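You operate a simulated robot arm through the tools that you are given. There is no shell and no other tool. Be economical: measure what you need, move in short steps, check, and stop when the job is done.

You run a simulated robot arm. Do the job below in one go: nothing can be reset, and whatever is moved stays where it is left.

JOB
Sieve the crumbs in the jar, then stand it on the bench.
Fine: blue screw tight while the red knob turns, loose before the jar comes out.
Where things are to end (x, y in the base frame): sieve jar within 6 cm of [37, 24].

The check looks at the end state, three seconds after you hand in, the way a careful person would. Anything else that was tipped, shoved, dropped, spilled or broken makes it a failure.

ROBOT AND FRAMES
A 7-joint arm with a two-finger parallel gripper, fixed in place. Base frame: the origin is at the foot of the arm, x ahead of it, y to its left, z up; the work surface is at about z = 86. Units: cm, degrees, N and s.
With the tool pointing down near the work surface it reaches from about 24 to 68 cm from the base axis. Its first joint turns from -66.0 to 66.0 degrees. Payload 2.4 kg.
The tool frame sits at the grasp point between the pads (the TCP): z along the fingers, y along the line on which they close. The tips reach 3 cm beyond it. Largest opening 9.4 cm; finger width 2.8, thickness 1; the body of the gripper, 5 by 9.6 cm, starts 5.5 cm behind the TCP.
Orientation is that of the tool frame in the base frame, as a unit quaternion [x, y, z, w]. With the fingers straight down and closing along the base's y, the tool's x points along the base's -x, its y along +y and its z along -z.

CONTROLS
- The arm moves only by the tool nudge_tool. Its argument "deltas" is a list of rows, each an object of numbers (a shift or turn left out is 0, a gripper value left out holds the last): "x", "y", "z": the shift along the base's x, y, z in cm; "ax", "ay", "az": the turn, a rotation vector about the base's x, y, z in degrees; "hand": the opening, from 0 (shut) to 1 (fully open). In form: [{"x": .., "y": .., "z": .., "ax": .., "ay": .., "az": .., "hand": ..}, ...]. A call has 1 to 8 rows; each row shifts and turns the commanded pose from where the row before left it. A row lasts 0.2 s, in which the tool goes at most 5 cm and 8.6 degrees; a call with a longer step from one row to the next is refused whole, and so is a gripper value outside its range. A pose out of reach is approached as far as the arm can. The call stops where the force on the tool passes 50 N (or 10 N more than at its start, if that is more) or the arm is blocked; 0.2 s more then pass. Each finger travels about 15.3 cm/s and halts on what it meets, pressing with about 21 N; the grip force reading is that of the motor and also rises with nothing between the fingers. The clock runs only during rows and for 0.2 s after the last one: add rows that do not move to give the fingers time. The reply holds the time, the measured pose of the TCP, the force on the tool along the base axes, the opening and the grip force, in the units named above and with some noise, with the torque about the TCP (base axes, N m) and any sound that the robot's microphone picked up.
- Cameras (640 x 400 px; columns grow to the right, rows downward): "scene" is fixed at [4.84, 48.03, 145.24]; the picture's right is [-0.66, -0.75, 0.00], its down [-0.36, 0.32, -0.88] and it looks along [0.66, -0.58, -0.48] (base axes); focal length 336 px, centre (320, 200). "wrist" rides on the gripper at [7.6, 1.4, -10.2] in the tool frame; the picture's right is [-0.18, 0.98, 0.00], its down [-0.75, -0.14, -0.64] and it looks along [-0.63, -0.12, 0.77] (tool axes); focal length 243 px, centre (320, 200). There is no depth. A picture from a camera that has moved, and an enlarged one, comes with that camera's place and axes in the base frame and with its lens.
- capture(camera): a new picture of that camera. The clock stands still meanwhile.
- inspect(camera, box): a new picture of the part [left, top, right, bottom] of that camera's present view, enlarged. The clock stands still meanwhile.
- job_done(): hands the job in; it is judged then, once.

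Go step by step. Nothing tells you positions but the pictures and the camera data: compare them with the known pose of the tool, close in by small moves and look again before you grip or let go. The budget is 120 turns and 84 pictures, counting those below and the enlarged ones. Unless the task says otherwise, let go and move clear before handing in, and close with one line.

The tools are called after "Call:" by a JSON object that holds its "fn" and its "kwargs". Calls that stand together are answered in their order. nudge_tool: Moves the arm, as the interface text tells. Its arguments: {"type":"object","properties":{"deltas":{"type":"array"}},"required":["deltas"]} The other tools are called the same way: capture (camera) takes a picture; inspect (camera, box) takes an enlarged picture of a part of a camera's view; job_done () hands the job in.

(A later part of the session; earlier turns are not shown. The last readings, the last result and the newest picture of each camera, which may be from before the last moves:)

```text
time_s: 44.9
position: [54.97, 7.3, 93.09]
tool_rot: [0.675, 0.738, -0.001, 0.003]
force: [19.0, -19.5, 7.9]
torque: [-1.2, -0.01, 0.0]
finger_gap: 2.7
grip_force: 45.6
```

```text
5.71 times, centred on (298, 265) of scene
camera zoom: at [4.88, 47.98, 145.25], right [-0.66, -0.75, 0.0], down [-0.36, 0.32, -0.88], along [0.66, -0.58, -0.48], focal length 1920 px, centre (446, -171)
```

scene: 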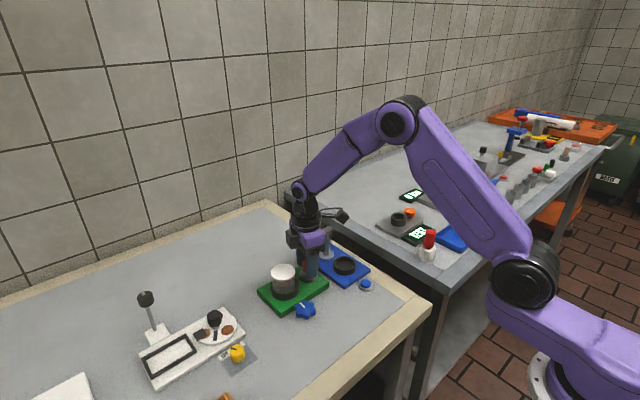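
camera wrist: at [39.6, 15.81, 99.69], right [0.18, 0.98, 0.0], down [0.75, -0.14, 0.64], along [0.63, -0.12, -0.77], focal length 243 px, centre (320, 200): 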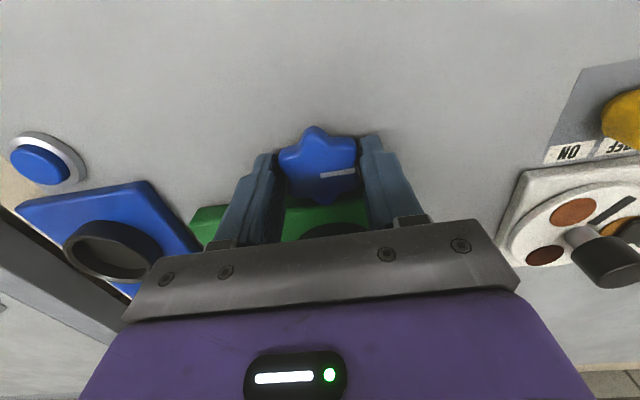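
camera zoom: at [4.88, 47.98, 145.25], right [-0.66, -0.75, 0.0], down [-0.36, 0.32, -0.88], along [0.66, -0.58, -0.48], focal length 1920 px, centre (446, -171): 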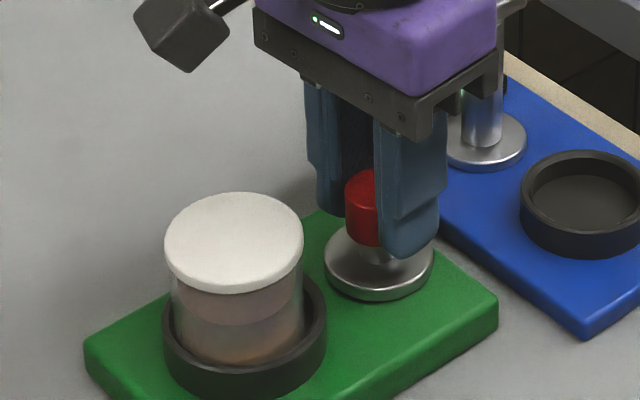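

Crumbs are now appearing in the lower part of the jar, so the sieving works. I'll re-centre, wind back and do another clockwise stroke.

Call:
{"fn": "nudge_tool", "kwargs": {"deltas": [{"x": 0.15, "y": -0.2}, {"hand": 0.44}, {}, {"az": 8}, {"az": 8}, {"az": 8}, {"az": 8}, {"az": 8}]}}

Call:
{"fn": "inspect", "kwargs": {"camera": "scene", "box": [262, 255, 310, 290]}}

Call:
{"fn": "nudge_tool", "kwargs": {"deltas": [{"az": 8}, {"az": 8}, {"az": 8}, {"az": 8}, {"az": 8}, {"az": 8}, {"az": 8}, {"az": 8}]}}

Call:
{"fn": "nudge_tool", "kwargs": {"deltas": [{"az": 8}, {"az": 8}, {"az": 8}, {"az": 8}, {"az": 8}, {"az": 8}, {"az": 8}, {}]}}

```text
time_s: 46.7
position: [55.04, 7.36, 93.07]
tool_rot: [0.38, 0.925, -0.001, 0.002]
force: [0.8, 0.1, -0.3]
torque: [0.01, 0.02, 0.02]
finger_gap: 4.15
grip_force: 0.1
```

```text
11.43 times, centred on (286, 272) of scene
camera zoom: at [4.84, 48.03, 145.24], right [-0.66, -0.75, 0.0], down [-0.36, 0.32, -0.88], along [0.66, -0.58, -0.48], focal length 3839 px, centre (709, -629)
```

zoom: 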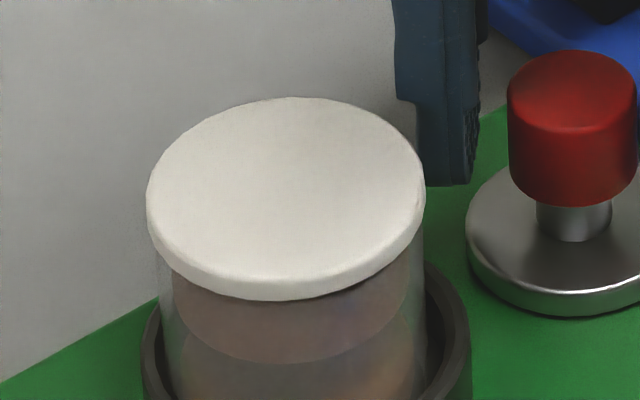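

```text
time_s: 48.5
position: [54.96, 7.3, 93.16]
tool_rot: [-0.169, 0.986, 0.0, 0.002]
force: [-0.6, -0.8, 0.4]
torque: [0.0, 0.0, 0.0]
finger_gap: 4.14
grip_force: 0.1
```

```text
time_s: 50.3
position: [54.95, 7.35, 93.02]
tool_rot: [-0.611, 0.791, 0.001, 0.002]
force: [-8.0, -1.7, -0.7]
torque: [0.08, -0.18, -0.15]
finger_gap: 3.74
grip_force: 0.0
```

There's a light contact at +75° (the outer finger close to the gauge beside it), so I'll back off 8° before gripping.

Call:
{"fn": "nudge_tool", "kwargs": {"deltas": [{"az": -8}, {}]}}

Call:
{"fn": "inspect", "kwargs": {"camera": "scene", "box": [270, 210, 382, 290]}}

```text
time_s: 50.9
position: [55.01, 7.34, 93.17]
tool_rot: [-0.554, 0.832, 0.0, 0.002]
force: [-5.0, 6.0, 1.6]
torque: [-0.14, -0.12, 0.1]
finger_gap: 3.77
grip_force: 0.0
```

```text
5.00 times, centred on (326, 250) of scene
camera zoom: at [4.82, 48.05, 145.23], right [-0.66, -0.75, 0.0], down [-0.36, 0.32, -0.88], along [0.66, -0.58, -0.48], focal length 1680 px, centre (290, -50)
```

zoom: 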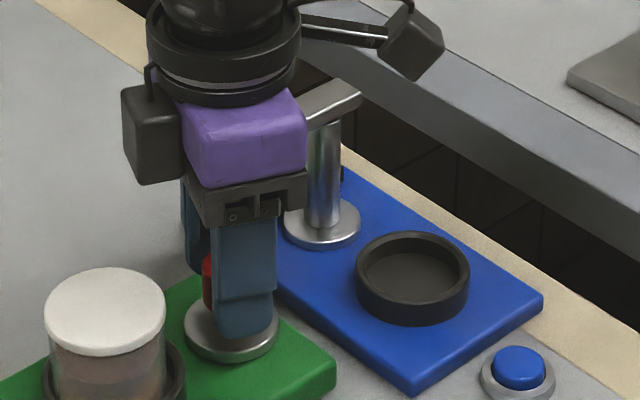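

Call:
{"fn": "nudge_tool", "kwargs": {"deltas": [{"x": -0.2, "az": -8}, {"az": -4}, {}]}}

```text
time_s: 51.7
position: [54.67, 7.25, 93.15]
tool_rot: [-0.463, 0.886, 0.0, 0.002]
force: [-2.7, 4.5, 0.7]
torque: [-0.1, -0.05, 0.11]
finger_gap: 3.87
grip_force: 0.0
```

The force is fading. I'll close on the knob and turn clockwise.

Call:
{"fn": "nudge_tool", "kwargs": {"deltas": [{"hand": 0.2}, {"x": 0.2, "hand": 0.15}, {"az": -8}, {"az": -8}, {"az": -8}, {"az": -8}, {"az": -8}, {"az": -8}]}}

Call:
{"fn": "nudge_tool", "kwargs": {"deltas": [{"az": -8}, {"az": -8}, {"az": -8}, {"az": -8}, {"az": -8}, {"az": -8}, {"az": -8}, {}]}}

Call:
{"fn": "nudge_tool", "kwargs": {"deltas": [{"az": -8}, {"az": -8}, {"az": -8}, {"az": -5}, {}]}}

Call:
{"fn": "inspect", "kwargs": {"camera": "scene", "box": [250, 200, 374, 290]}}

```text
time_s: 53.5
position: [54.84, 7.27, 93.09]
tool_rot: [-0.062, 0.998, -0.002, -0.001]
force: [-16.9, -10.7, 10.6]
torque: [0.0, -0.04, 0.0]
finger_gap: 2.74
grip_force: 45.2
```

```text
time_s: 55.3
position: [54.88, 7.47, 93.13]
tool_rot: [0.413, 0.911, -0.002, 0.001]
force: [-13.1, 0.4, 12.6]
torque: [0.78, 0.76, -0.02]
finger_gap: 2.76
grip_force: 45.1
```

```text
time_s: 56.5
position: [54.99, 7.44, 93.14]
tool_rot: [0.627, 0.779, 0.0, 0.002]
force: [-7.2, 13.0, 10.5]
torque: [0.03, 0.14, -0.03]
finger_gap: 2.73
grip_force: 44.8
```

```text
4.44 times, centred on (312, 245) of scene
camera zoom: at [4.8, 48.07, 145.23], right [-0.66, -0.75, 0.0], down [-0.36, 0.32, -0.88], along [0.66, -0.58, -0.48], focal length 1493 px, centre (356, 0)
```

zoom: 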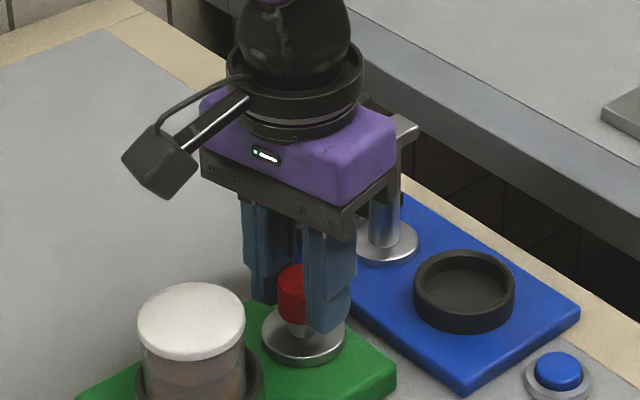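

Call:
{"fn": "inspect", "kwargs": {"camera": "scene", "box": [262, 255, 320, 297]}}

```text
9.52 times, centred on (291, 276) of scene
camera zoom: at [4.8, 48.07, 145.23], right [-0.66, -0.75, 0.0], down [-0.36, 0.32, -0.88], along [0.66, -0.58, -0.48], focal length 3199 px, centre (596, -524)
```

zoom: 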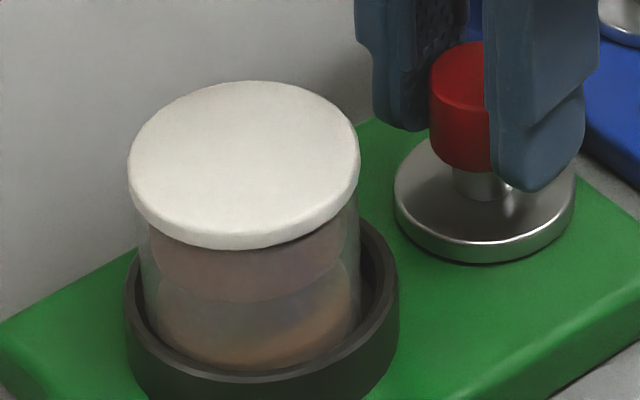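

The lower layer of crumbs has grown noticeably. I'll do another stroke to see whether more falls or a stop is met.

Call:
{"fn": "nudge_tool", "kwargs": {"deltas": [{"hand": 0.42}, {}, {"az": 8}, {"az": 8}, {"az": 8}, {"az": 8}, {"az": 8}, {"az": 8}]}}

Call:
{"fn": "nudge_tool", "kwargs": {"deltas": [{"az": 8}, {"az": 8}, {"az": 8}, {"az": 8}, {"az": 8}, {"az": 8}, {"az": 8}, {}]}}

Call:
{"fn": "nudge_tool", "kwargs": {"deltas": [{"az": 8}, {"az": 8}, {"hand": 0.2}, {"hand": 0.15}, {}]}}

Call:
{"fn": "nudge_tool", "kwargs": {"deltas": [{"az": -8}, {"az": -8}, {"az": -8}, {"az": -8}, {"az": -8}, {"az": -8}, {"az": -8}, {"az": -8}]}}

Call:
{"fn": "nudge_tool", "kwargs": {"deltas": [{"az": -8}, {"az": -8}, {"az": -8}, {"az": -8}, {"az": -8}, {"az": -8}, {"az": -8}, {}]}}

Call:
{"fn": "inspect", "kwargs": {"camera": "scene", "box": [262, 255, 320, 297]}}

```text
time_s: 58.3
position: [54.94, 7.25, 93.18]
tool_rot: [0.255, 0.967, -0.002, 0.002]
force: [0.3, 0.1, 0.8]
torque: [0.0, 0.03, -0.03]
finger_gap: 3.94
grip_force: 0.0
```

```text
time_s: 60.1
position: [54.87, 7.36, 93.23]
tool_rot: [-0.228, 0.974, 0.0, 0.001]
force: [0.2, 0.1, 0.4]
torque: [-0.01, -0.02, 0.01]
finger_gap: 3.94
grip_force: 0.0
```

```text
time_s: 61.3
position: [55.06, 7.35, 93.14]
tool_rot: [-0.36, 0.933, 0.0, 0.002]
force: [4.3, -7.8, -8.9]
torque: [-0.23, 0.01, -0.01]
finger_gap: 2.75
grip_force: 45.0
```

```text
time_s: 63.1
position: [54.9, 7.26, 93.05]
tool_rot: [0.189, 0.982, -0.001, 0.001]
force: [7.4, -10.2, -28.0]
torque: [-0.05, -0.36, 0.01]
finger_gap: 2.75
grip_force: 44.9
```

```text
time_s: 64.9
position: [54.98, 7.4, 93.08]
tool_rot: [0.628, 0.778, -0.002, 0.001]
force: [7.6, -7.0, -28.1]
torque: [-0.16, -0.25, -0.02]
finger_gap: 2.76
grip_force: 44.5
```

```text
9.52 times, centred on (291, 276) of scene
camera zoom: at [4.91, 48.02, 145.24], right [-0.66, -0.75, 0.0], down [-0.36, 0.32, -0.88], along [0.66, -0.58, -0.48], focal length 3199 px, centre (596, -524)
```

zoom: 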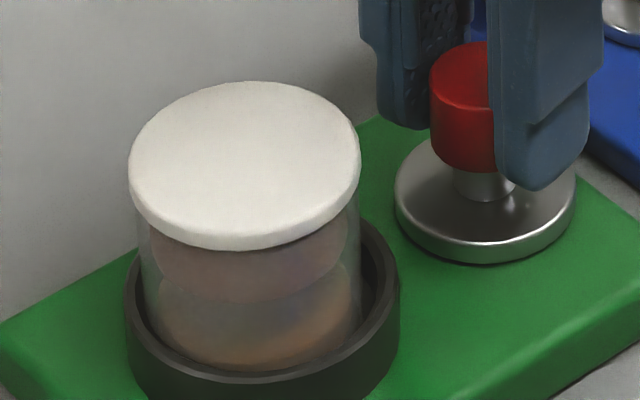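

Possibly level with the last picture, but I'll do one more stroke to confirm that nothing further falls.

Call:
{"fn": "nudge_tool", "kwargs": {"deltas": [{"hand": 0.42}, {}, {"az": 8}, {"az": 8}, {"az": 8}, {"az": 8}, {"az": 8}, {"az": 8}]}}

Call:
{"fn": "nudge_tool", "kwargs": {"deltas": [{"az": 8}, {"az": 8}, {"az": 8}, {"az": 8}, {"az": 8}, {"az": 8}, {"az": 8}, {}]}}

Call:
{"fn": "nudge_tool", "kwargs": {"deltas": [{"az": 8}, {"az": 8}, {"hand": 0.2}, {"hand": 0.15}, {}]}}

Call:
{"fn": "nudge_tool", "kwargs": {"deltas": [{"az": -8}, {"az": -8}, {"az": -8}, {"az": -8}, {"az": -8}, {"az": -8}, {"az": -8}, {"az": -8}]}}

Call:
{"fn": "nudge_tool", "kwargs": {"deltas": [{"az": -8}, {"az": -8}, {"az": -8}, {"az": -8}, {"az": -8}, {"az": -8}, {"az": -8}, {}]}}

Call:
{"fn": "inspect", "kwargs": {"camera": "scene", "box": [262, 255, 320, 297]}}

```text
time_s: 66.7
position: [54.95, 7.46, 92.99]
tool_rot: [0.256, 0.967, 0.0, 0.002]
force: [-0.1, 0.3, -0.1]
torque: [0.01, -0.01, 0.01]
finger_gap: 3.94
grip_force: 0.0
```

```text
time_s: 68.5
position: [54.91, 7.34, 93.12]
tool_rot: [-0.229, 0.973, -0.001, 0.002]
force: [-0.7, 0.1, 0.2]
torque: [-0.02, 0.02, 0.0]
finger_gap: 3.97
grip_force: 0.0
```

```text
time_s: 69.7
position: [55.02, 7.31, 93.2]
tool_rot: [-0.359, 0.933, -0.001, 0.001]
force: [3.2, -10.5, -13.5]
torque: [-0.25, -0.15, 0.03]
finger_gap: 2.77
grip_force: 44.9
```

```text
time_s: 71.5
position: [55.03, 7.34, 93.1]
tool_rot: [0.191, 0.982, 0.0, 0.002]
force: [15.2, -13.0, -17.6]
torque: [-0.05, 0.11, 0.04]
finger_gap: 2.75
grip_force: 45.2
```

```text
time_s: 73.3
position: [54.94, 7.33, 93.07]
tool_rot: [0.629, 0.777, 0.0, 0.001]
force: [13.7, -13.6, -15.2]
torque: [-0.75, -0.4, -0.02]
finger_gap: 2.73
grip_force: 45.0
```

```text
9.52 times, centred on (291, 276) of scene
camera zoom: at [4.9, 48.0, 145.24], right [-0.66, -0.75, 0.0], down [-0.36, 0.32, -0.88], along [0.66, -0.58, -0.48], focal length 3199 px, centre (596, -524)
```

zoom: 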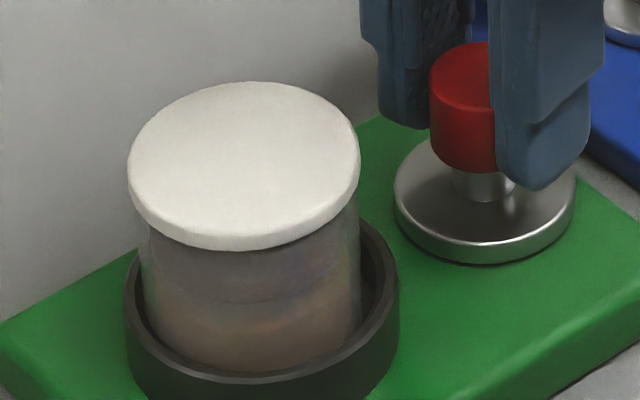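

The upper layer has gone grey and the brown below has grown, so it was still progressing. Another stroke.

Call:
{"fn": "nudge_tool", "kwargs": {"deltas": [{"hand": 0.42}, {}, {"az": 8}, {"az": 8}, {"az": 8}, {"az": 8}, {"az": 8}, {"az": 8}]}}

Call:
{"fn": "nudge_tool", "kwargs": {"deltas": [{"az": 8}, {"az": 8}, {"az": 8}, {"az": 8}, {"az": 8}, {"az": 8}, {"az": 8}, {}]}}

Call:
{"fn": "nudge_tool", "kwargs": {"deltas": [{"az": 8}, {"az": 8}, {"hand": 0.2}, {"hand": 0.15}, {}]}}

Call:
{"fn": "nudge_tool", "kwargs": {"deltas": [{"az": -8}, {"az": -8}, {"az": -8}, {"az": -8}, {"az": -8}, {"az": -8}, {"az": -8}, {"az": -8}]}}

Call:
{"fn": "nudge_tool", "kwargs": {"deltas": [{"az": -8}, {"az": -8}, {"az": -8}, {"az": -8}, {"az": -8}, {"az": -8}, {"az": -8}, {}]}}

Call:
{"fn": "inspect", "kwargs": {"camera": "scene", "box": [262, 255, 320, 297]}}

```text
time_s: 75.1
position: [55.03, 7.19, 93.11]
tool_rot: [0.255, 0.967, -0.001, 0.002]
force: [-0.4, -0.3, 0.2]
torque: [0.01, -0.01, 0.01]
finger_gap: 3.96
grip_force: 0.1
```

```text
time_s: 76.9
position: [54.97, 7.44, 93.07]
tool_rot: [-0.228, 0.974, 0.001, 0.002]
force: [0.7, 0.1, 0.8]
torque: [0.01, 0.06, -0.02]
finger_gap: 3.9
grip_force: 0.0
```

```text
time_s: 78.1
position: [55.01, 7.27, 93.03]
tool_rot: [-0.361, 0.933, 0.001, 0.001]
force: [-0.9, -5.8, -9.3]
torque: [-0.34, 0.18, 0.01]
finger_gap: 2.77
grip_force: 44.5
```

```text
time_s: 79.9
position: [54.98, 7.31, 93.06]
tool_rot: [0.19, 0.982, 0.0, 0.0]
force: [4.1, -7.4, -27.7]
torque: [-0.15, -0.65, -0.01]
finger_gap: 2.74
grip_force: 44.4
```

```text
time_s: 81.7
position: [55.04, 7.37, 93.09]
tool_rot: [0.628, 0.778, -0.001, 0.0]
force: [1.6, -6.7, -14.2]
torque: [0.16, 0.06, -0.03]
finger_gap: 2.77
grip_force: 44.7
```

```text
9.52 times, centred on (291, 276) of scene
camera zoom: at [4.86, 48.02, 145.24], right [-0.66, -0.75, 0.0], down [-0.36, 0.32, -0.88], along [0.66, -0.58, -0.48], focal length 3199 px, centre (596, -524)
```

zoom: 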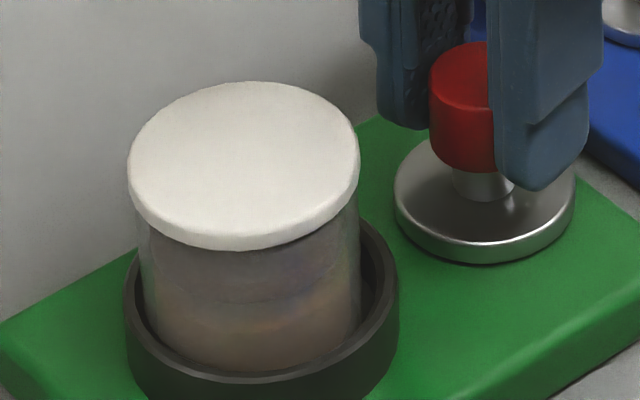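

Unchanged by this stroke, and the upper layer looks empty. I'll add two more strokes for certainty.

Call:
{"fn": "nudge_tool", "kwargs": {"deltas": [{"hand": 0.42}, {}, {"az": 8}, {"az": 8}, {"az": 8}, {"az": 8}, {"az": 8}, {"az": 8}]}}

Call:
{"fn": "nudge_tool", "kwargs": {"deltas": [{"az": 8}, {"az": 8}, {"az": 8}, {"az": 8}, {"az": 8}, {"az": 8}, {"az": 8}, {}]}}

Call:
{"fn": "nudge_tool", "kwargs": {"deltas": [{"az": 8}, {"az": 8}, {"hand": 0.2}, {"hand": 0.15}, {}]}}

Call:
{"fn": "nudge_tool", "kwargs": {"deltas": [{"az": -8}, {"az": -8}, {"az": -8}, {"az": -8}, {"az": -8}, {"az": -8}, {"az": -8}, {"az": -8}]}}

Call:
{"fn": "nudge_tool", "kwargs": {"deltas": [{"az": -8}, {"az": -8}, {"az": -8}, {"az": -8}, {"az": -8}, {"az": -8}, {"az": -8}, {}]}}

Call:
{"fn": "nudge_tool", "kwargs": {"deltas": [{"hand": 0.42}, {}, {"az": 8}, {"az": 8}, {"az": 8}, {"az": 8}, {"az": 8}, {"az": 8}]}}

Call:
{"fn": "nudge_tool", "kwargs": {"deltas": [{"az": 8}, {"az": 8}, {"az": 8}, {"az": 8}, {"az": 8}, {"az": 8}, {"az": 8}, {}]}}

Call:
{"fn": "nudge_tool", "kwargs": {"deltas": [{"az": 8}, {"az": 8}, {"hand": 0.2}, {"hand": 0.15}, {}]}}

Call:
{"fn": "nudge_tool", "kwargs": {"deltas": [{"az": -8}, {"az": -8}, {"az": -8}, {"az": -8}, {"az": -8}, {"az": -8}, {"az": -8}, {"az": -8}]}}

Call:
{"fn": "nudge_tool", "kwargs": {"deltas": [{"az": -8}, {"az": -8}, {"az": -8}, {"az": -8}, {"az": -8}, {"az": -8}, {"az": -8}, {}]}}

Call:
{"fn": "inspect", "kwargs": {"camera": "scene", "box": [262, 255, 320, 297]}}

```text
time_s: 83.5
position: [54.98, 7.27, 93.21]
tool_rot: [0.255, 0.967, 0.0, 0.001]
force: [0.9, -0.1, -0.5]
torque: [-0.01, -0.01, 0.01]
finger_gap: 3.94
grip_force: 0.1
```

```text
time_s: 85.3
position: [54.9, 7.4, 93.08]
tool_rot: [-0.228, 0.974, 0.0, 0.002]
force: [-0.6, -0.5, -0.2]
torque: [0.0, 0.0, 0.01]
finger_gap: 3.92
grip_force: 0.1
```

```text
time_s: 86.5
position: [54.9, 7.18, 92.99]
tool_rot: [-0.361, 0.933, 0.001, 0.001]
force: [-1.0, -6.5, -8.2]
torque: [-0.45, 0.34, -0.02]
finger_gap: 2.76
grip_force: 44.7
```

```text
time_s: 88.3
position: [54.96, 7.39, 93.01]
tool_rot: [0.19, 0.982, -0.001, 0.0]
force: [2.5, -4.1, -19.6]
torque: [0.16, 0.5, 0.0]
finger_gap: 2.77
grip_force: 44.7
```

```text
time_s: 90.1
position: [54.93, 7.31, 93.05]
tool_rot: [0.628, 0.778, -0.003, 0.002]
force: [3.7, -1.4, -30.1]
torque: [-0.04, -0.25, 0.0]
finger_gap: 2.76
grip_force: 44.8
```

```text
time_s: 91.9
position: [54.88, 7.26, 93.12]
tool_rot: [0.256, 0.967, -0.001, 0.002]
force: [0.0, 0.1, 0.1]
torque: [0.0, 0.02, 0.03]
finger_gap: 3.92
grip_force: 0.0
```

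```text
time_s: 93.7
position: [55.06, 7.32, 93.02]
tool_rot: [-0.228, 0.974, 0.001, 0.001]
force: [-0.8, 0.2, 0.1]
torque: [0.01, 0.0, -0.02]
finger_gap: 3.97
grip_force: 0.1
```

```text
time_s: 94.9
position: [54.93, 7.28, 93.07]
tool_rot: [-0.361, 0.933, 0.0, 0.001]
force: [0.9, -4.6, -9.5]
torque: [-0.23, 0.05, -0.02]
finger_gap: 2.76
grip_force: 44.5
```

```text
time_s: 96.7
position: [55.0, 7.26, 93.13]
tool_rot: [0.19, 0.982, -0.001, 0.001]
force: [5.1, -5.0, -28.5]
torque: [-0.01, -0.4, 0.01]
finger_gap: 2.77
grip_force: 45.4
```

```text
time_s: 98.5
position: [55.0, 7.31, 93.16]
tool_rot: [0.627, 0.779, -0.001, 0.0]
force: [4.8, -0.1, -25.5]
torque: [0.57, -0.08, -0.01]
finger_gap: 2.74
grip_force: 44.6
```

```text
9.52 times, centred on (291, 276) of scene
camera zoom: at [4.9, 48.04, 145.23], right [-0.66, -0.75, 0.0], down [-0.36, 0.32, -0.88], along [0.66, -0.58, -0.48], focal length 3199 px, centre (596, -524)
```

zoom: 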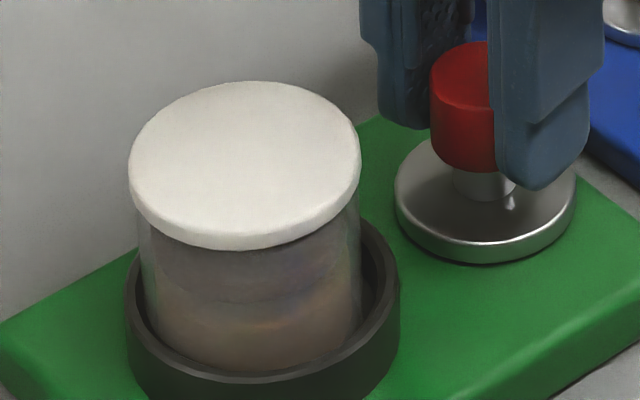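

No further change, so the sieving is complete. I'll release the red knob, lift, and return above the blue screw with yaw about −24°.

Call:
{"fn": "nudge_tool", "kwargs": {"deltas": [{"hand": 0.42}, {}, {"z": 3.5}, {"z": 3.5, "az": 8}, {"z": 3, "az": 8}, {"az": 8}, {"az": 8}, {"az": 8}]}}

Call:
{"fn": "nudge_tool", "kwargs": {"deltas": [{"az": 8, "x": -2.6, "y": 2.4}, {"az": 6, "x": -2.6, "y": 2.4}, {"x": -2.6, "y": 2.4}, {"hand": 0.66}, {"z": -3.5}, {"z": -3.5}, {}]}}

Call:
{"fn": "inspect", "kwargs": {"camera": "wrist", "box": [170, 60, 490, 260]}}

Call:
{"fn": "inspect", "kwargs": {"camera": "scene", "box": [250, 210, 378, 325]}}

```text
time_s: 100.3
position: [55.02, 7.49, 103.25]
tool_rot: [0.321, 0.947, -0.001, 0.002]
force: [0.6, 0.0, 0.4]
torque: [0.01, 0.01, -0.03]
finger_gap: 3.99
grip_force: 0.1
```

```text
time_s: 101.9
position: [47.13, 14.47, 96.21]
tool_rot: [0.206, 0.979, 0.0, 0.002]
force: [-0.1, 0.6, -0.1]
torque: [-0.04, 0.01, 0.0]
finger_gap: 6.19
grip_force: 0.0
```

```text
2.00 times, centred on (330, 160) of wrist
camera zoom: at [40.52, 18.79, 106.33], right [0.56, 0.83, 0.0], down [0.63, -0.43, 0.64], along [0.53, -0.36, -0.76], focal length 485 px, centre (300, 280)
```

zoom: 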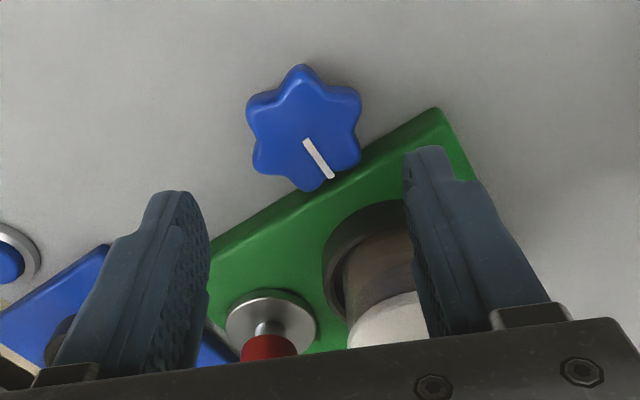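

```text
3.48 times, centred on (314, 268) of scene
camera zoom: at [4.84, 48.03, 145.24], right [-0.66, -0.75, 0.0], down [-0.36, 0.32, -0.88], along [0.66, -0.58, -0.48], focal length 1168 px, centre (341, -35)
```

zoom: 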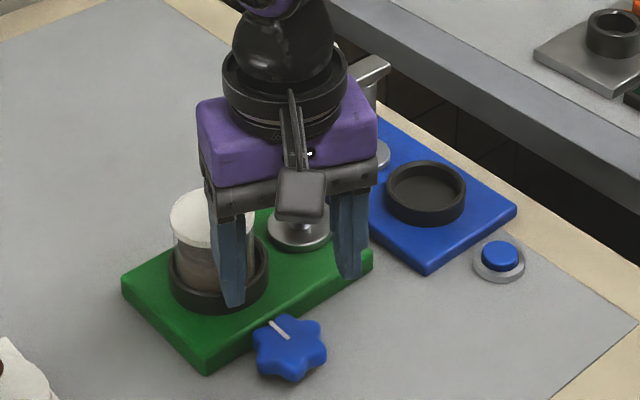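

Mark still at the tight position. Descend in small steps.

Call:
{"fn": "nudge_tool", "kwargs": {"deltas": [{"z": -2}, {"z": -2}, {"z": -1.5}, {"z": -1.1}, {}]}}

```text
time_s: 102.8
position: [47.24, 14.85, 90.95]
tool_rot: [0.203, 0.979, 0.002, 0.005]
force: [-13.4, -4.3, 24.3]
torque: [0.58, -0.31, 0.28]
finger_gap: 5.7
grip_force: 0.1
stopped in row 4: the force on the tool passed its limit at 80 N (the readings are from after the stop); the commanded pose is now the measured one
```

A finger touched the block's edge. I'll lift, reduce the yaw to about −15°, and try again.

Call:
{"fn": "nudge_tool", "kwargs": {"deltas": [{"z": 2.5}, {"az": 8.5, "x": -0.05, "y": -0.35}, {}]}}

Call:
{"fn": "inspect", "kwargs": {"camera": "wrist", "box": [170, 60, 490, 260]}}

Call:
{"fn": "nudge_tool", "kwargs": {"deltas": [{"z": -1.2}, {"z": -1.2}, {"z": -1.2}, {}]}}

```text
time_s: 103.6
position: [47.26, 14.57, 93.35]
tool_rot: [0.13, 0.992, 0.003, 0.005]
force: [-0.6, 0.3, 0.9]
torque: [-0.01, 0.03, 0.02]
finger_gap: 6.19
grip_force: 0.0
```

```text
2.00 times, centred on (330, 160) of wrist
camera zoom: at [40.0, 17.72, 103.42], right [0.43, 0.9, 0.01], down [0.69, -0.33, 0.65], along [0.59, -0.27, -0.76], focal length 485 px, centre (300, 280)
```

zoom: 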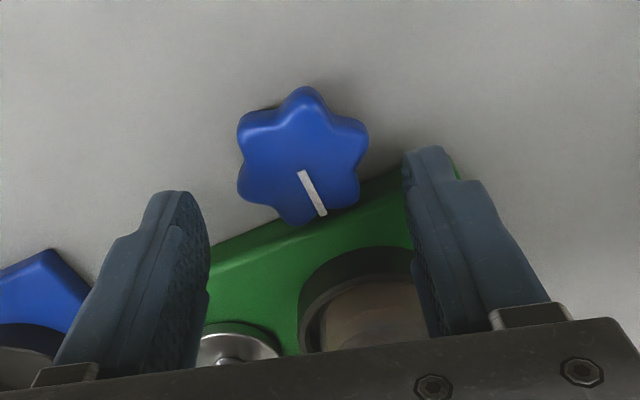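

```text
time_s: 104.6
position: [47.19, 14.5, 89.73]
tool_rot: [0.131, 0.991, 0.002, 0.004]
force: [-0.6, 0.6, 0.5]
torque: [-0.03, -0.02, -0.01]
finger_gap: 6.19
grip_force: 0.2
```

Clear descent. Grip and turn counter-clockwise to about +22°.

Call:
{"fn": "nudge_tool", "kwargs": {"deltas": [{"hand": 0.4}, {"hand": 0.3}, {}, {"az": 6}, {"az": 6}, {"az": 6}, {"az": 6}, {}]}}

Call:
{"fn": "nudge_tool", "kwargs": {"deltas": [{"az": 6}, {"az": 6}, {}]}}

Call:
{"fn": "inspect", "kwargs": {"camera": "wrist", "box": [220, 110, 420, 235]}}

```text
time_s: 106.4
position: [47.31, 14.48, 89.87]
tool_rot: [-0.079, 0.997, 0.003, 0.004]
force: [-9.8, -3.6, 23.2]
torque: [-0.24, -0.05, -0.05]
finger_gap: 4.69
grip_force: 44.8
```

```text
time_s: 107.2
position: [47.17, 14.39, 89.78]
tool_rot: [-0.183, 0.983, 0.003, 0.003]
force: [-14.7, -12.4, 29.9]
torque: [-0.44, -0.04, 0.0]
finger_gap: 4.7
grip_force: 45.2
```

```text
3.20 times, centred on (320, 172) of wrist
camera zoom: at [39.43, 12.82, 99.94], right [-0.18, 0.98, 0.01], down [0.75, 0.13, 0.65], along [0.63, 0.12, -0.76], focal length 776 px, centre (320, 288)
```

zoom: 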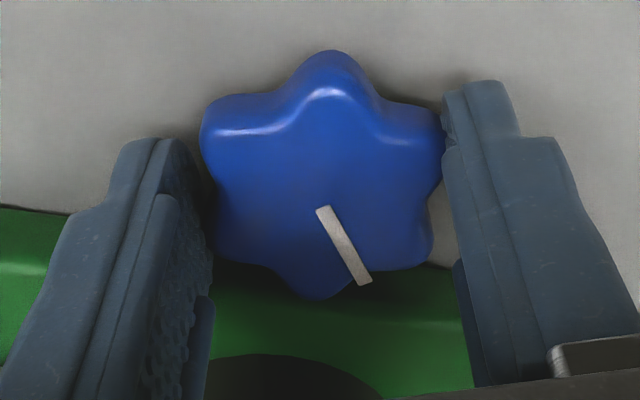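

The mark is at about 38°, so the screw is loosening. I'll finish this stroke, then regrip a little higher (tips above the block's top) from −45°.

Call:
{"fn": "nudge_tool", "kwargs": {"deltas": [{"az": 5}, {}, {"hand": 0.6}, {}, {"z": 1.5}, {"z": 1.5}, {}]}}

Call:
{"fn": "nudge_tool", "kwargs": {"deltas": [{"az": -8.5}, {"az": -8.5}, {"az": -8.5}, {"az": -8.5}, {"az": -8.5}, {"az": -8.5}, {"az": -8.5}, {"az": -8.5}]}}

Call:
{"fn": "nudge_tool", "kwargs": {"deltas": [{"az": -4}, {"z": -0.8}, {}]}}

Call:
{"fn": "inspect", "kwargs": {"camera": "wrist", "box": [200, 90, 440, 240]}}

Call:
{"fn": "inspect", "kwargs": {"camera": "scene", "box": [260, 245, 356, 325]}}

```text
time_s: 108.8
position: [47.28, 14.56, 92.82]
tool_rot: [-0.225, 0.974, 0.004, 0.004]
force: [-0.3, 0.0, -0.6]
torque: [0.01, 0.02, -0.02]
finger_gap: 5.63
grip_force: 0.0
```

```text
time_s: 110.6
position: [47.39, 14.42, 92.59]
tool_rot: [0.36, 0.933, 0.001, 0.005]
force: [-0.7, -0.5, 0.3]
torque: [0.04, 0.03, 0.01]
finger_gap: 5.65
grip_force: 0.2
```

```text
time_s: 111.4
position: [47.47, 14.6, 92.03]
tool_rot: [0.391, 0.921, 0.0, 0.005]
force: [0.0, 0.3, 0.1]
torque: [0.01, 0.0, 0.02]
finger_gap: 5.66
grip_force: 0.1
```

```text
2.67 times, centred on (320, 165) of wrist
camera zoom: at [42.78, 20.92, 102.07], right [0.84, 0.55, 0.01], down [0.41, -0.64, 0.65], along [0.36, -0.54, -0.76], focal length 647 px, centre (320, 293)
```

zoom: 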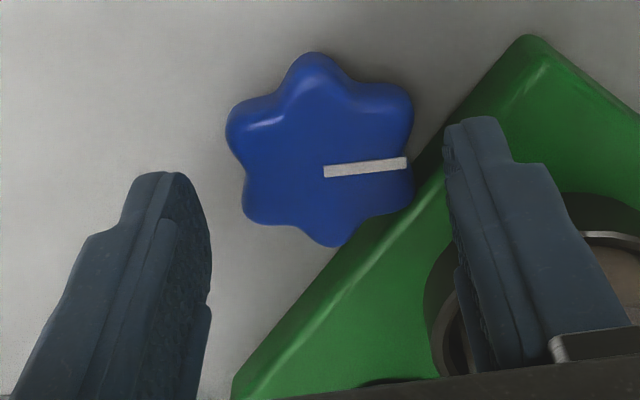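

```text
5.00 times, centred on (308, 285) of scene
camera zoom: at [4.84, 48.03, 145.24], right [-0.66, -0.75, 0.0], down [-0.36, 0.32, -0.88], along [0.66, -0.58, -0.48], focal length 1680 px, centre (380, -225)
```

zoom: 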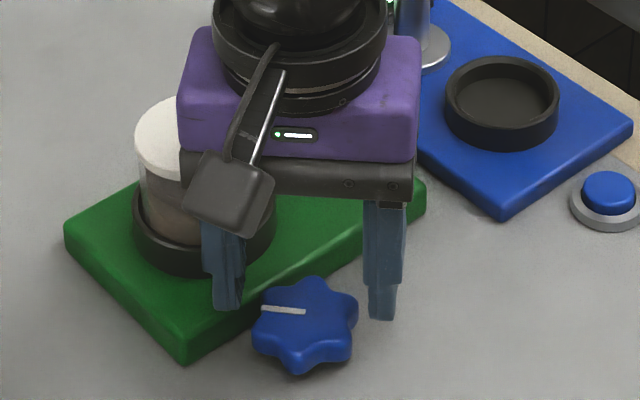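

Well aligned. I'll lower until the tips are just above the block's top, then close.

Call:
{"fn": "nudge_tool", "kwargs": {"deltas": [{"x": -0.2, "z": -0.4}, {"z": -0.35}, {}]}}

Call:
{"fn": "nudge_tool", "kwargs": {"deltas": [{"hand": 0.4}, {"hand": 0.3}, {}, {}]}}

```text
time_s: 112.2
position: [47.25, 14.56, 91.28]
tool_rot: [0.39, 0.921, 0.001, 0.005]
force: [-0.2, -0.3, -0.1]
torque: [0.0, 0.01, -0.03]
finger_gap: 5.62
grip_force: 0.1
```

```text
time_s: 113.2
position: [47.21, 14.47, 91.41]
tool_rot: [0.391, 0.921, 0.001, 0.004]
force: [0.1, -0.3, 0.0]
torque: [-0.02, 0.0, 0.02]
finger_gap: 2.82
grip_force: 0.1
```

The tips passed over the knob. I'll open and go 0.3 cm lower.

Call:
{"fn": "nudge_tool", "kwargs": {"deltas": [{"hand": 0.6}, {}, {}, {"z": -0.3}, {}]}}

Call:
{"fn": "nudge_tool", "kwargs": {"deltas": [{"hand": 0.45}, {"hand": 0.4}, {}, {}]}}

```text
time_s: 114.4
position: [47.23, 14.55, 90.92]
tool_rot: [0.391, 0.92, 0.002, 0.005]
force: [-3.4, -0.3, 13.7]
torque: [0.24, -0.25, 0.05]
finger_gap: 5.52
grip_force: 0.0
```

```text
time_s: 115.4
position: [47.18, 14.64, 90.97]
tool_rot: [0.39, 0.921, 0.003, 0.008]
force: [10.1, 13.9, 8.4]
torque: [0.37, -0.52, 0.13]
finger_gap: 4.81
grip_force: 45.8
```

Gripped at the knob's edge with only light contact. Turning counter-clockwise.

Call:
{"fn": "nudge_tool", "kwargs": {"deltas": [{"az": 6, "z": 0.05}, {"az": 6}, {"az": 6}, {}]}}

```text
time_s: 116.4
position: [47.29, 14.56, 90.96]
tool_rot: [0.241, 0.97, 0.002, 0.007]
force: [6.3, 13.7, 14.7]
torque: [0.5, -0.31, 0.11]
finger_gap: 4.79
grip_force: 45.2
```

Call:
{"fn": "nudge_tool", "kwargs": {"deltas": [{"az": 6}, {"az": 6}, {"az": 6}, {"az": 6}, {}]}}

Call:
{"fn": "inspect", "kwargs": {"camera": "wrist", "box": [220, 110, 420, 235]}}

```text
time_s: 117.6
position: [47.2, 14.5, 90.94]
tool_rot: [0.034, 0.999, 0.003, 0.006]
force: [8.7, 9.2, 6.7]
torque: [0.32, -0.67, -0.02]
finger_gap: 4.81
grip_force: 44.8
```

```text
3.20 times, centred on (320, 172) of wrist
camera zoom: at [39.43, 16.29, 101.08], right [0.25, 0.97, 0.01], down [0.73, -0.2, 0.65], along [0.63, -0.16, -0.76], focal length 776 px, centre (320, 288)
```

zoom: 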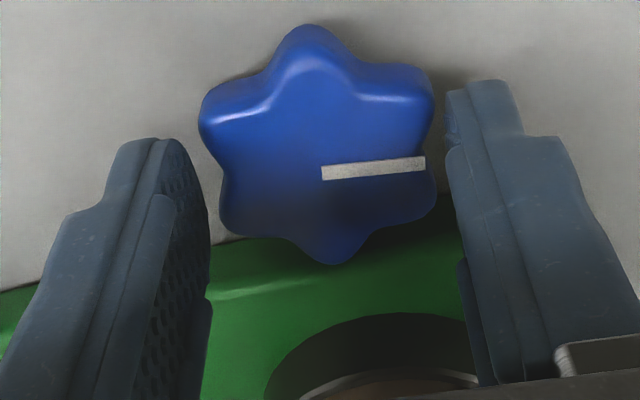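

The mark is near its starting angle of about 85°. I'll go a little further until a stop is felt.

Call:
{"fn": "nudge_tool", "kwargs": {"deltas": [{"az": 5}, {"az": 5}, {}]}}

Call:
{"fn": "nudge_tool", "kwargs": {"deltas": [{"az": 5}, {"az": 5}, {}]}}

Call:
{"fn": "inspect", "kwargs": {"camera": "wrist", "box": [220, 110, 420, 235]}}

```text
time_s: 118.4
position: [47.22, 14.38, 91.01]
tool_rot: [-0.053, 0.999, 0.003, 0.005]
force: [8.8, 3.4, 6.6]
torque: [0.22, -0.65, -0.02]
finger_gap: 4.8
grip_force: 44.9
```

```text
time_s: 119.2
position: [47.26, 14.38, 91.01]
tool_rot: [-0.139, 0.99, 0.004, 0.006]
force: [17.8, 0.0, -2.1]
torque: [-0.3, -0.07, -0.02]
finger_gap: 4.8
grip_force: 44.8
```

```text
3.20 times, centred on (320, 172) of wrist
camera zoom: at [39.24, 13.5, 101.07], right [-0.09, 1.0, 0.01], down [0.76, 0.07, 0.65], along [0.65, 0.07, -0.76], focal length 776 px, centre (320, 288)
```

zoom: 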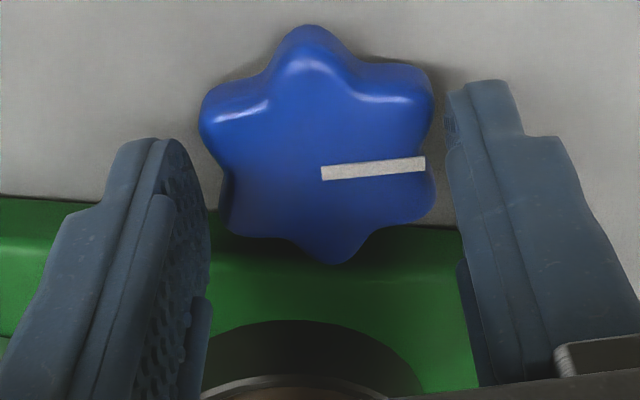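

It keeps turning past the start (now about 103°). I'll carry on towards the loose stop.

Call:
{"fn": "nudge_tool", "kwargs": {"deltas": [{"az": 6}, {"az": 6}, {"az": 6}, {"az": 6}, {}]}}

Call:
{"fn": "nudge_tool", "kwargs": {"deltas": [{"az": 6}, {"az": 6}, {"az": 6}, {"az": 6}, {}]}}

Call:
{"fn": "inspect", "kwargs": {"camera": "wrist", "box": [220, 110, 420, 235]}}

Call:
{"fn": "inspect", "kwargs": {"camera": "scene", "box": [250, 220, 370, 325]}}

```text
time_s: 120.4
position: [46.97, 13.97, 90.97]
tool_rot: [-0.338, 0.941, 0.005, -0.002]
force: [-11.1, -31.0, 32.4]
torque: [-1.59, 0.42, -2.07]
finger_gap: 4.67
grip_force: 44.5
```

```text
time_s: 120.9
position: [46.65, 13.92, 90.88]
tool_rot: [-0.379, 0.925, 0.006, -0.007]
force: [-10.7, -1.8, 15.6]
torque: [0.18, -0.75, -1.88]
finger_gap: 4.66
grip_force: 45.3
stopped in row 2: the force on the tool passed its limit at 65 N (the readings are from after the stop); the commanded pose is now the measured one
```

```text
3.20 times, centred on (320, 172) of wrist
camera zoom: at [40.36, 9.27, 101.19], right [-0.56, 0.83, 0.01], down [0.65, 0.42, 0.64], along [0.52, 0.36, -0.77], focal length 776 px, centre (320, 288)
```

zoom: 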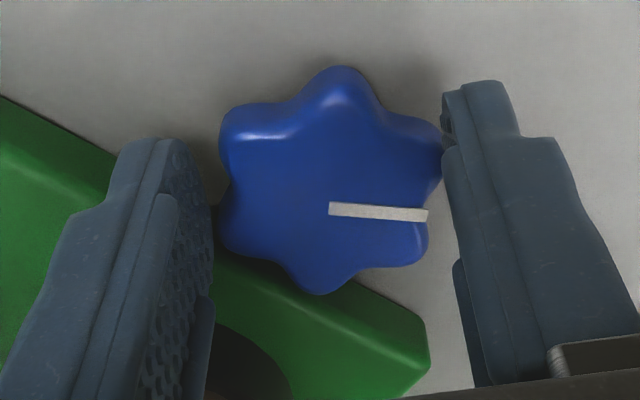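

```text
3.81 times, centred on (310, 272) of scene
camera zoom: at [4.78, 48.02, 145.24], right [-0.66, -0.75, 0.0], down [-0.36, 0.32, -0.88], along [0.66, -0.58, -0.48], focal length 1280 px, centre (358, -76)
```

zoom: 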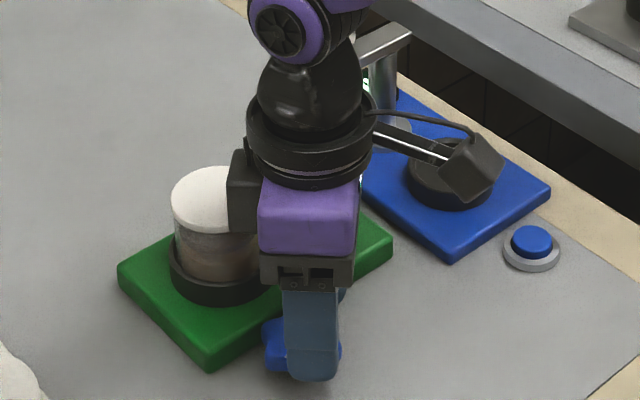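

The loose stop is at about 118°, so the screw is fully loose. Release, lift clear and check.

Call:
{"fn": "nudge_tool", "kwargs": {"deltas": [{"hand": 0.62}, {}, {"z": 3}, {"z": 4, "az": -8}, {"z": 4, "az": -8}, {"az": -8}, {"az": -8}, {"az": -8}]}}

Call:
{"fn": "inspect", "kwargs": {"camera": "scene", "box": [230, 200, 390, 330]}}

```text
time_s: 122.7
position: [46.93, 13.9, 102.02]
tool_rot: [-0.044, 0.999, 0.008, -0.003]
force: [1.1, -0.4, 0.9]
torque: [0.01, -0.01, 0.01]
finger_gap: 5.85
grip_force: 0.0
```

```text
3.08 times, centred on (310, 265) of scene
camera zoom: at [4.84, 48.03, 145.24], right [-0.66, -0.75, 0.0], down [-0.36, 0.32, -0.88], along [0.66, -0.58, -0.48], focal length 1034 px, centre (351, 0)
```

zoom: 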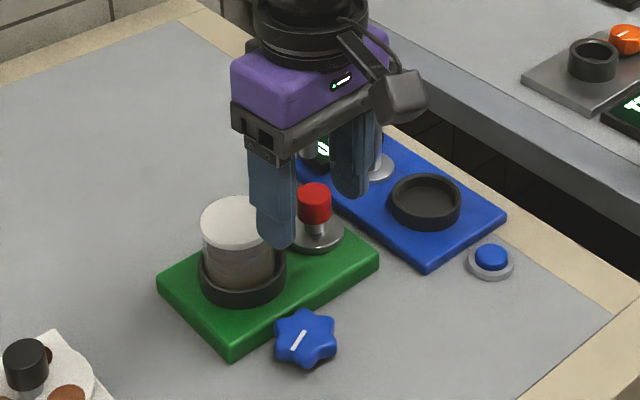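

All looks undisturbed and the sieved jar sits in its cup. I'll go above the jar, straighten the tool and look.

Call:
{"fn": "nudge_tool", "kwargs": {"deltas": [{"z": 2, "az": -5, "ax": -0.9, "hand": 0.8}, {"x": 2.6, "y": 0.3}, {"x": 2.6, "y": 0.2}, {"x": 2.4, "y": 0.2}, {}]}}

Call:
{"fn": "capture", "kwargs": {"camera": "wrist"}}

```text
time_s: 123.9
position: [54.46, 14.6, 103.89]
tool_rot: [-0.002, 1.0, -0.001, -0.003]
force: [-0.2, -0.8, -0.9]
torque: [0.01, 0.0, 0.0]
finger_gap: 7.52
grip_force: 0.0
```

```text
23 pictures are left
camera wrist: at [46.71, 15.78, 114.12], right [0.18, 0.98, 0.0], down [0.76, -0.14, 0.64], along [0.63, -0.12, -0.77], focal length 243 px, centre (320, 200)
```

wrist: 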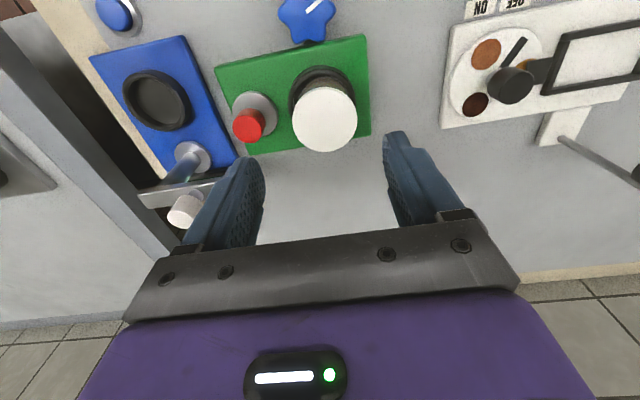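

The lid is centred at about (54.4, 14.7), right under the tool. Descending around it.

Call:
{"fn": "nudge_tool", "kwargs": {"deltas": [{"y": 0.1, "z": -3}, {"z": -3}, {"z": -2}, {"z": -1.5}, {"z": -1.0}, {}]}}

Call:
{"fn": "inspect", "kwargs": {"camera": "scene", "box": [250, 220, 346, 300]}}

Call:
{"fn": "inspect", "kwargs": {"camera": "wrist", "box": [200, 60, 440, 240]}}

```text
time_s: 125.3
position: [54.53, 14.62, 93.32]
tool_rot: [-0.001, 1.0, -0.001, -0.002]
force: [-0.3, 0.5, -0.2]
torque: [-0.02, 0.0, -0.03]
finger_gap: 7.53
grip_force: 0.1
```

```text
5.00 times, centred on (298, 260) of scene
camera zoom: at [4.84, 48.03, 145.24], right [-0.66, -0.75, 0.0], down [-0.36, 0.32, -0.88], along [0.66, -0.58, -0.48], focal length 1680 px, centre (430, -100)
```

zoom: 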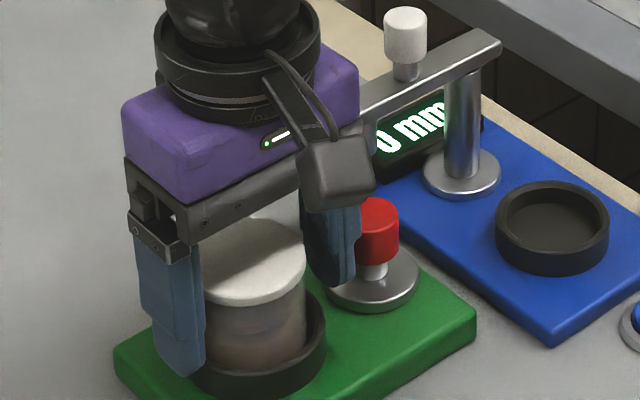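

```text
2.22 times, centred on (320, 150) of wrist
camera zoom: at [46.72, 15.92, 103.62], right [0.18, 0.98, 0.0], down [0.76, -0.14, 0.64], along [0.63, -0.12, -0.77], focal length 539 px, centre (320, 311)
```

zoom: 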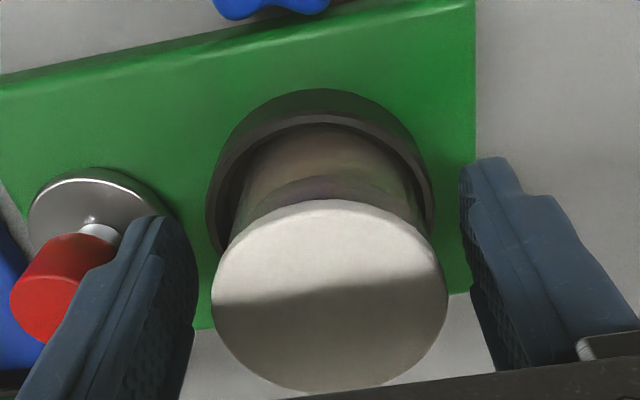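

Well placed. I'll shift slightly in x and close on the jar.

Call:
{"fn": "nudge_tool", "kwargs": {"deltas": [{"x": -0.25, "y": 0.05}, {"hand": 0.6}, {"hand": 0.5}, {"hand": 0.5}, {}]}}

Call:
{"fn": "nudge_tool", "kwargs": {"deltas": [{"z": 0.4}, {"z": 0.4}, {}]}}

Call:
{"fn": "inspect", "kwargs": {"camera": "scene", "box": [250, 220, 346, 300]}}

```text
time_s: 126.5
position: [54.33, 14.63, 93.47]
tool_rot: [-0.001, 1.0, -0.001, -0.003]
force: [0.6, -0.6, 0.5]
torque: [-0.02, -0.01, -0.01]
finger_gap: 5.61
grip_force: 21.1
```

```text
time_s: 127.3
position: [54.18, 14.74, 94.2]
tool_rot: [-0.001, 1.0, 0.0, -0.002]
force: [-0.6, 0.0, -0.6]
torque: [0.0, 0.02, 0.02]
finger_gap: 5.59
grip_force: 20.8
```

```text
5.00 times, centred on (298, 260) of scene
camera zoom: at [4.84, 48.03, 145.24], right [-0.66, -0.75, 0.0], down [-0.36, 0.32, -0.88], along [0.66, -0.58, -0.48], focal length 1680 px, centre (430, -100)
```

zoom: 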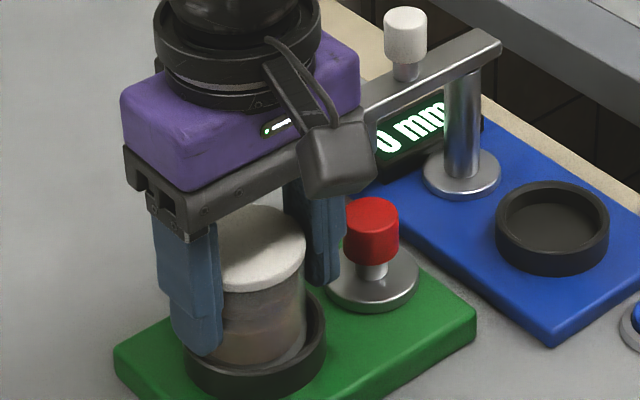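

It seems to come up whole. I'll lift more and verify.

Call:
{"fn": "nudge_tool", "kwargs": {"deltas": [{"z": 1}, {"z": 1}, {"z": 1.5}, {"z": 1.5}, {}]}}

Call:
{"fn": "inspect", "kwargs": {"camera": "scene", "box": [250, 210, 346, 300]}}

```text
time_s: 128.5
position: [54.08, 14.63, 99.25]
tool_rot: [-0.001, 1.0, 0.0, -0.004]
force: [-0.5, 0.4, -0.7]
torque: [0.01, 0.03, -0.01]
finger_gap: 5.59
grip_force: 21.1
```

```text
4.44 times, centred on (298, 255) of scene
camera zoom: at [4.84, 48.03, 145.24], right [-0.66, -0.75, 0.0], down [-0.36, 0.32, -0.88], along [0.66, -0.58, -0.48], focal length 1493 px, centre (418, -44)
```

zoom: 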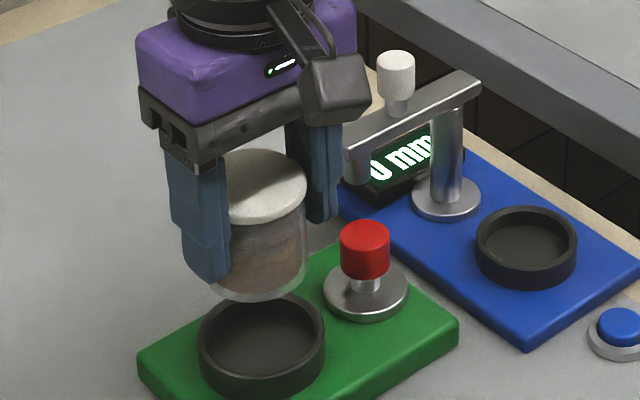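

The whole jar is out of its cup. The target (37, 24) is bare bench; I'll raise a bit and carry it there.

Call:
{"fn": "nudge_tool", "kwargs": {"deltas": [{"z": 2}, {"x": -2.9, "y": 1.6}, {"x": -2.9, "y": 1.6}, {"x": -2.9, "y": 1.6}, {"x": -2.9, "y": 1.6}, {"x": -2.9, "y": 1.5}, {"x": -2.6, "y": 1.4}, {}]}}

Call:
{"fn": "capture", "kwargs": {"camera": "scene"}}

Call:
{"fn": "capture", "kwargs": {"camera": "wrist"}}

```text
time_s: 130.3
position: [37.24, 23.96, 101.13]
tool_rot: [-0.001, 1.0, -0.001, -0.002]
force: [-0.6, -0.3, -0.6]
torque: [-0.02, -0.01, -0.03]
finger_gap: 5.6
grip_force: 21.4
```

```text
18 pictures are left
```

scene: 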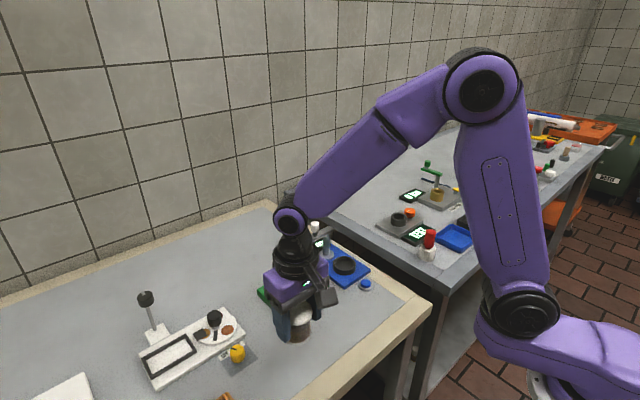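

```text
17 pictures are left
camera wrist: at [29.43, 25.28, 111.38], right [0.18, 0.98, 0.0], down [0.76, -0.14, 0.64], along [0.63, -0.12, -0.77], focal length 243 px, centre (320, 200)
```

wrist: 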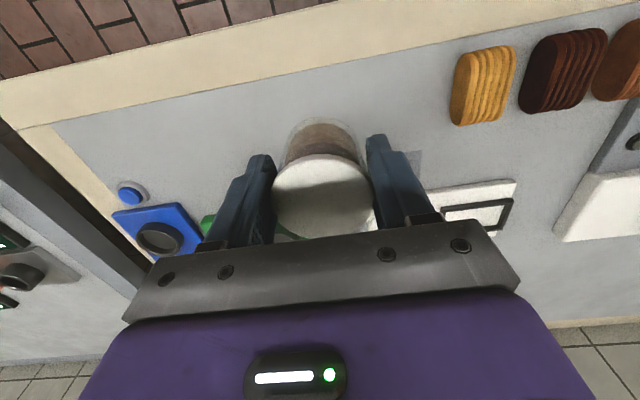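

Clear below. Descending, slowly near the bench.

Call:
{"fn": "nudge_tool", "kwargs": {"deltas": [{"z": -2.5}, {"z": -2.5}, {"z": -2}, {"z": -1.2}, {}]}}

Call:
{"fn": "nudge_tool", "kwargs": {"deltas": [{"z": -0.4}, {"z": -0.3}, {}]}}

Call:
{"fn": "inspect", "kwargs": {"camera": "scene", "box": [250, 290, 370, 400]}}

```text
time_s: 131.5
position: [37.05, 23.89, 92.98]
tool_rot: [0.0, 1.0, -0.002, -0.004]
force: [-0.2, 0.1, -1.0]
torque: [-0.03, -0.02, -0.01]
finger_gap: 5.55
grip_force: 20.8
```

```text
time_s: 132.3
position: [37.05, 23.98, 92.37]
tool_rot: [-0.001, 1.0, -0.001, -0.004]
force: [0.0, 0.1, -1.4]
torque: [0.01, -0.03, -0.01]
finger_gap: 5.58
grip_force: 21.0
```

```text
3.64 times, centred on (310, 345) of scene
camera zoom: at [4.84, 48.03, 145.24], right [-0.66, -0.75, 0.0], down [-0.36, 0.32, -0.88], along [0.66, -0.58, -0.48], focal length 1222 px, centre (356, -327)
```

zoom: 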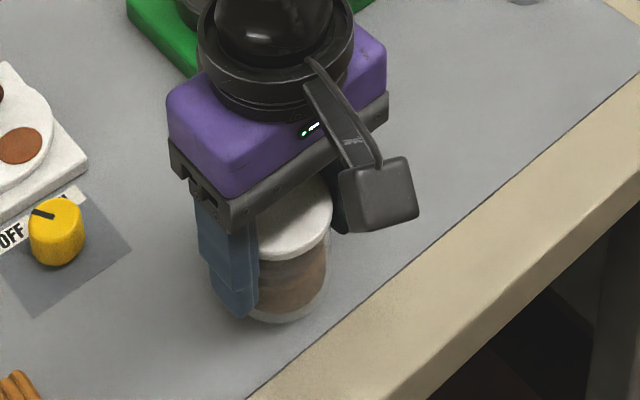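

Call:
{"fn": "nudge_tool", "kwargs": {"deltas": [{"z": -0.3}, {"z": -0.3}, {}]}}

Call:
{"fn": "nudge_tool", "kwargs": {"deltas": [{"z": -0.25}, {}]}}

Call:
{"fn": "nudge_tool", "kwargs": {"deltas": [{"z": -0.25}, {}]}}

```text
time_s: 133.1
position: [37.2, 24.03, 91.67]
tool_rot: [0.0, 1.0, -0.001, -0.004]
force: [0.4, -0.3, -0.8]
torque: [0.0, 0.0, 0.0]
finger_gap: 5.59
grip_force: 20.8
```

```text
time_s: 133.7
position: [37.13, 23.94, 91.21]
tool_rot: [-0.001, 1.0, -0.001, -0.004]
force: [0.5, 0.1, -0.7]
torque: [0.0, 0.04, 0.01]
finger_gap: 5.58
grip_force: 21.2
```

```text
time_s: 134.3
position: [37.14, 23.86, 91.02]
tool_rot: [-0.001, 1.0, -0.001, -0.004]
force: [-0.7, 0.6, -1.3]
torque: [-0.03, -0.02, -0.04]
finger_gap: 5.58
grip_force: 21.6
```

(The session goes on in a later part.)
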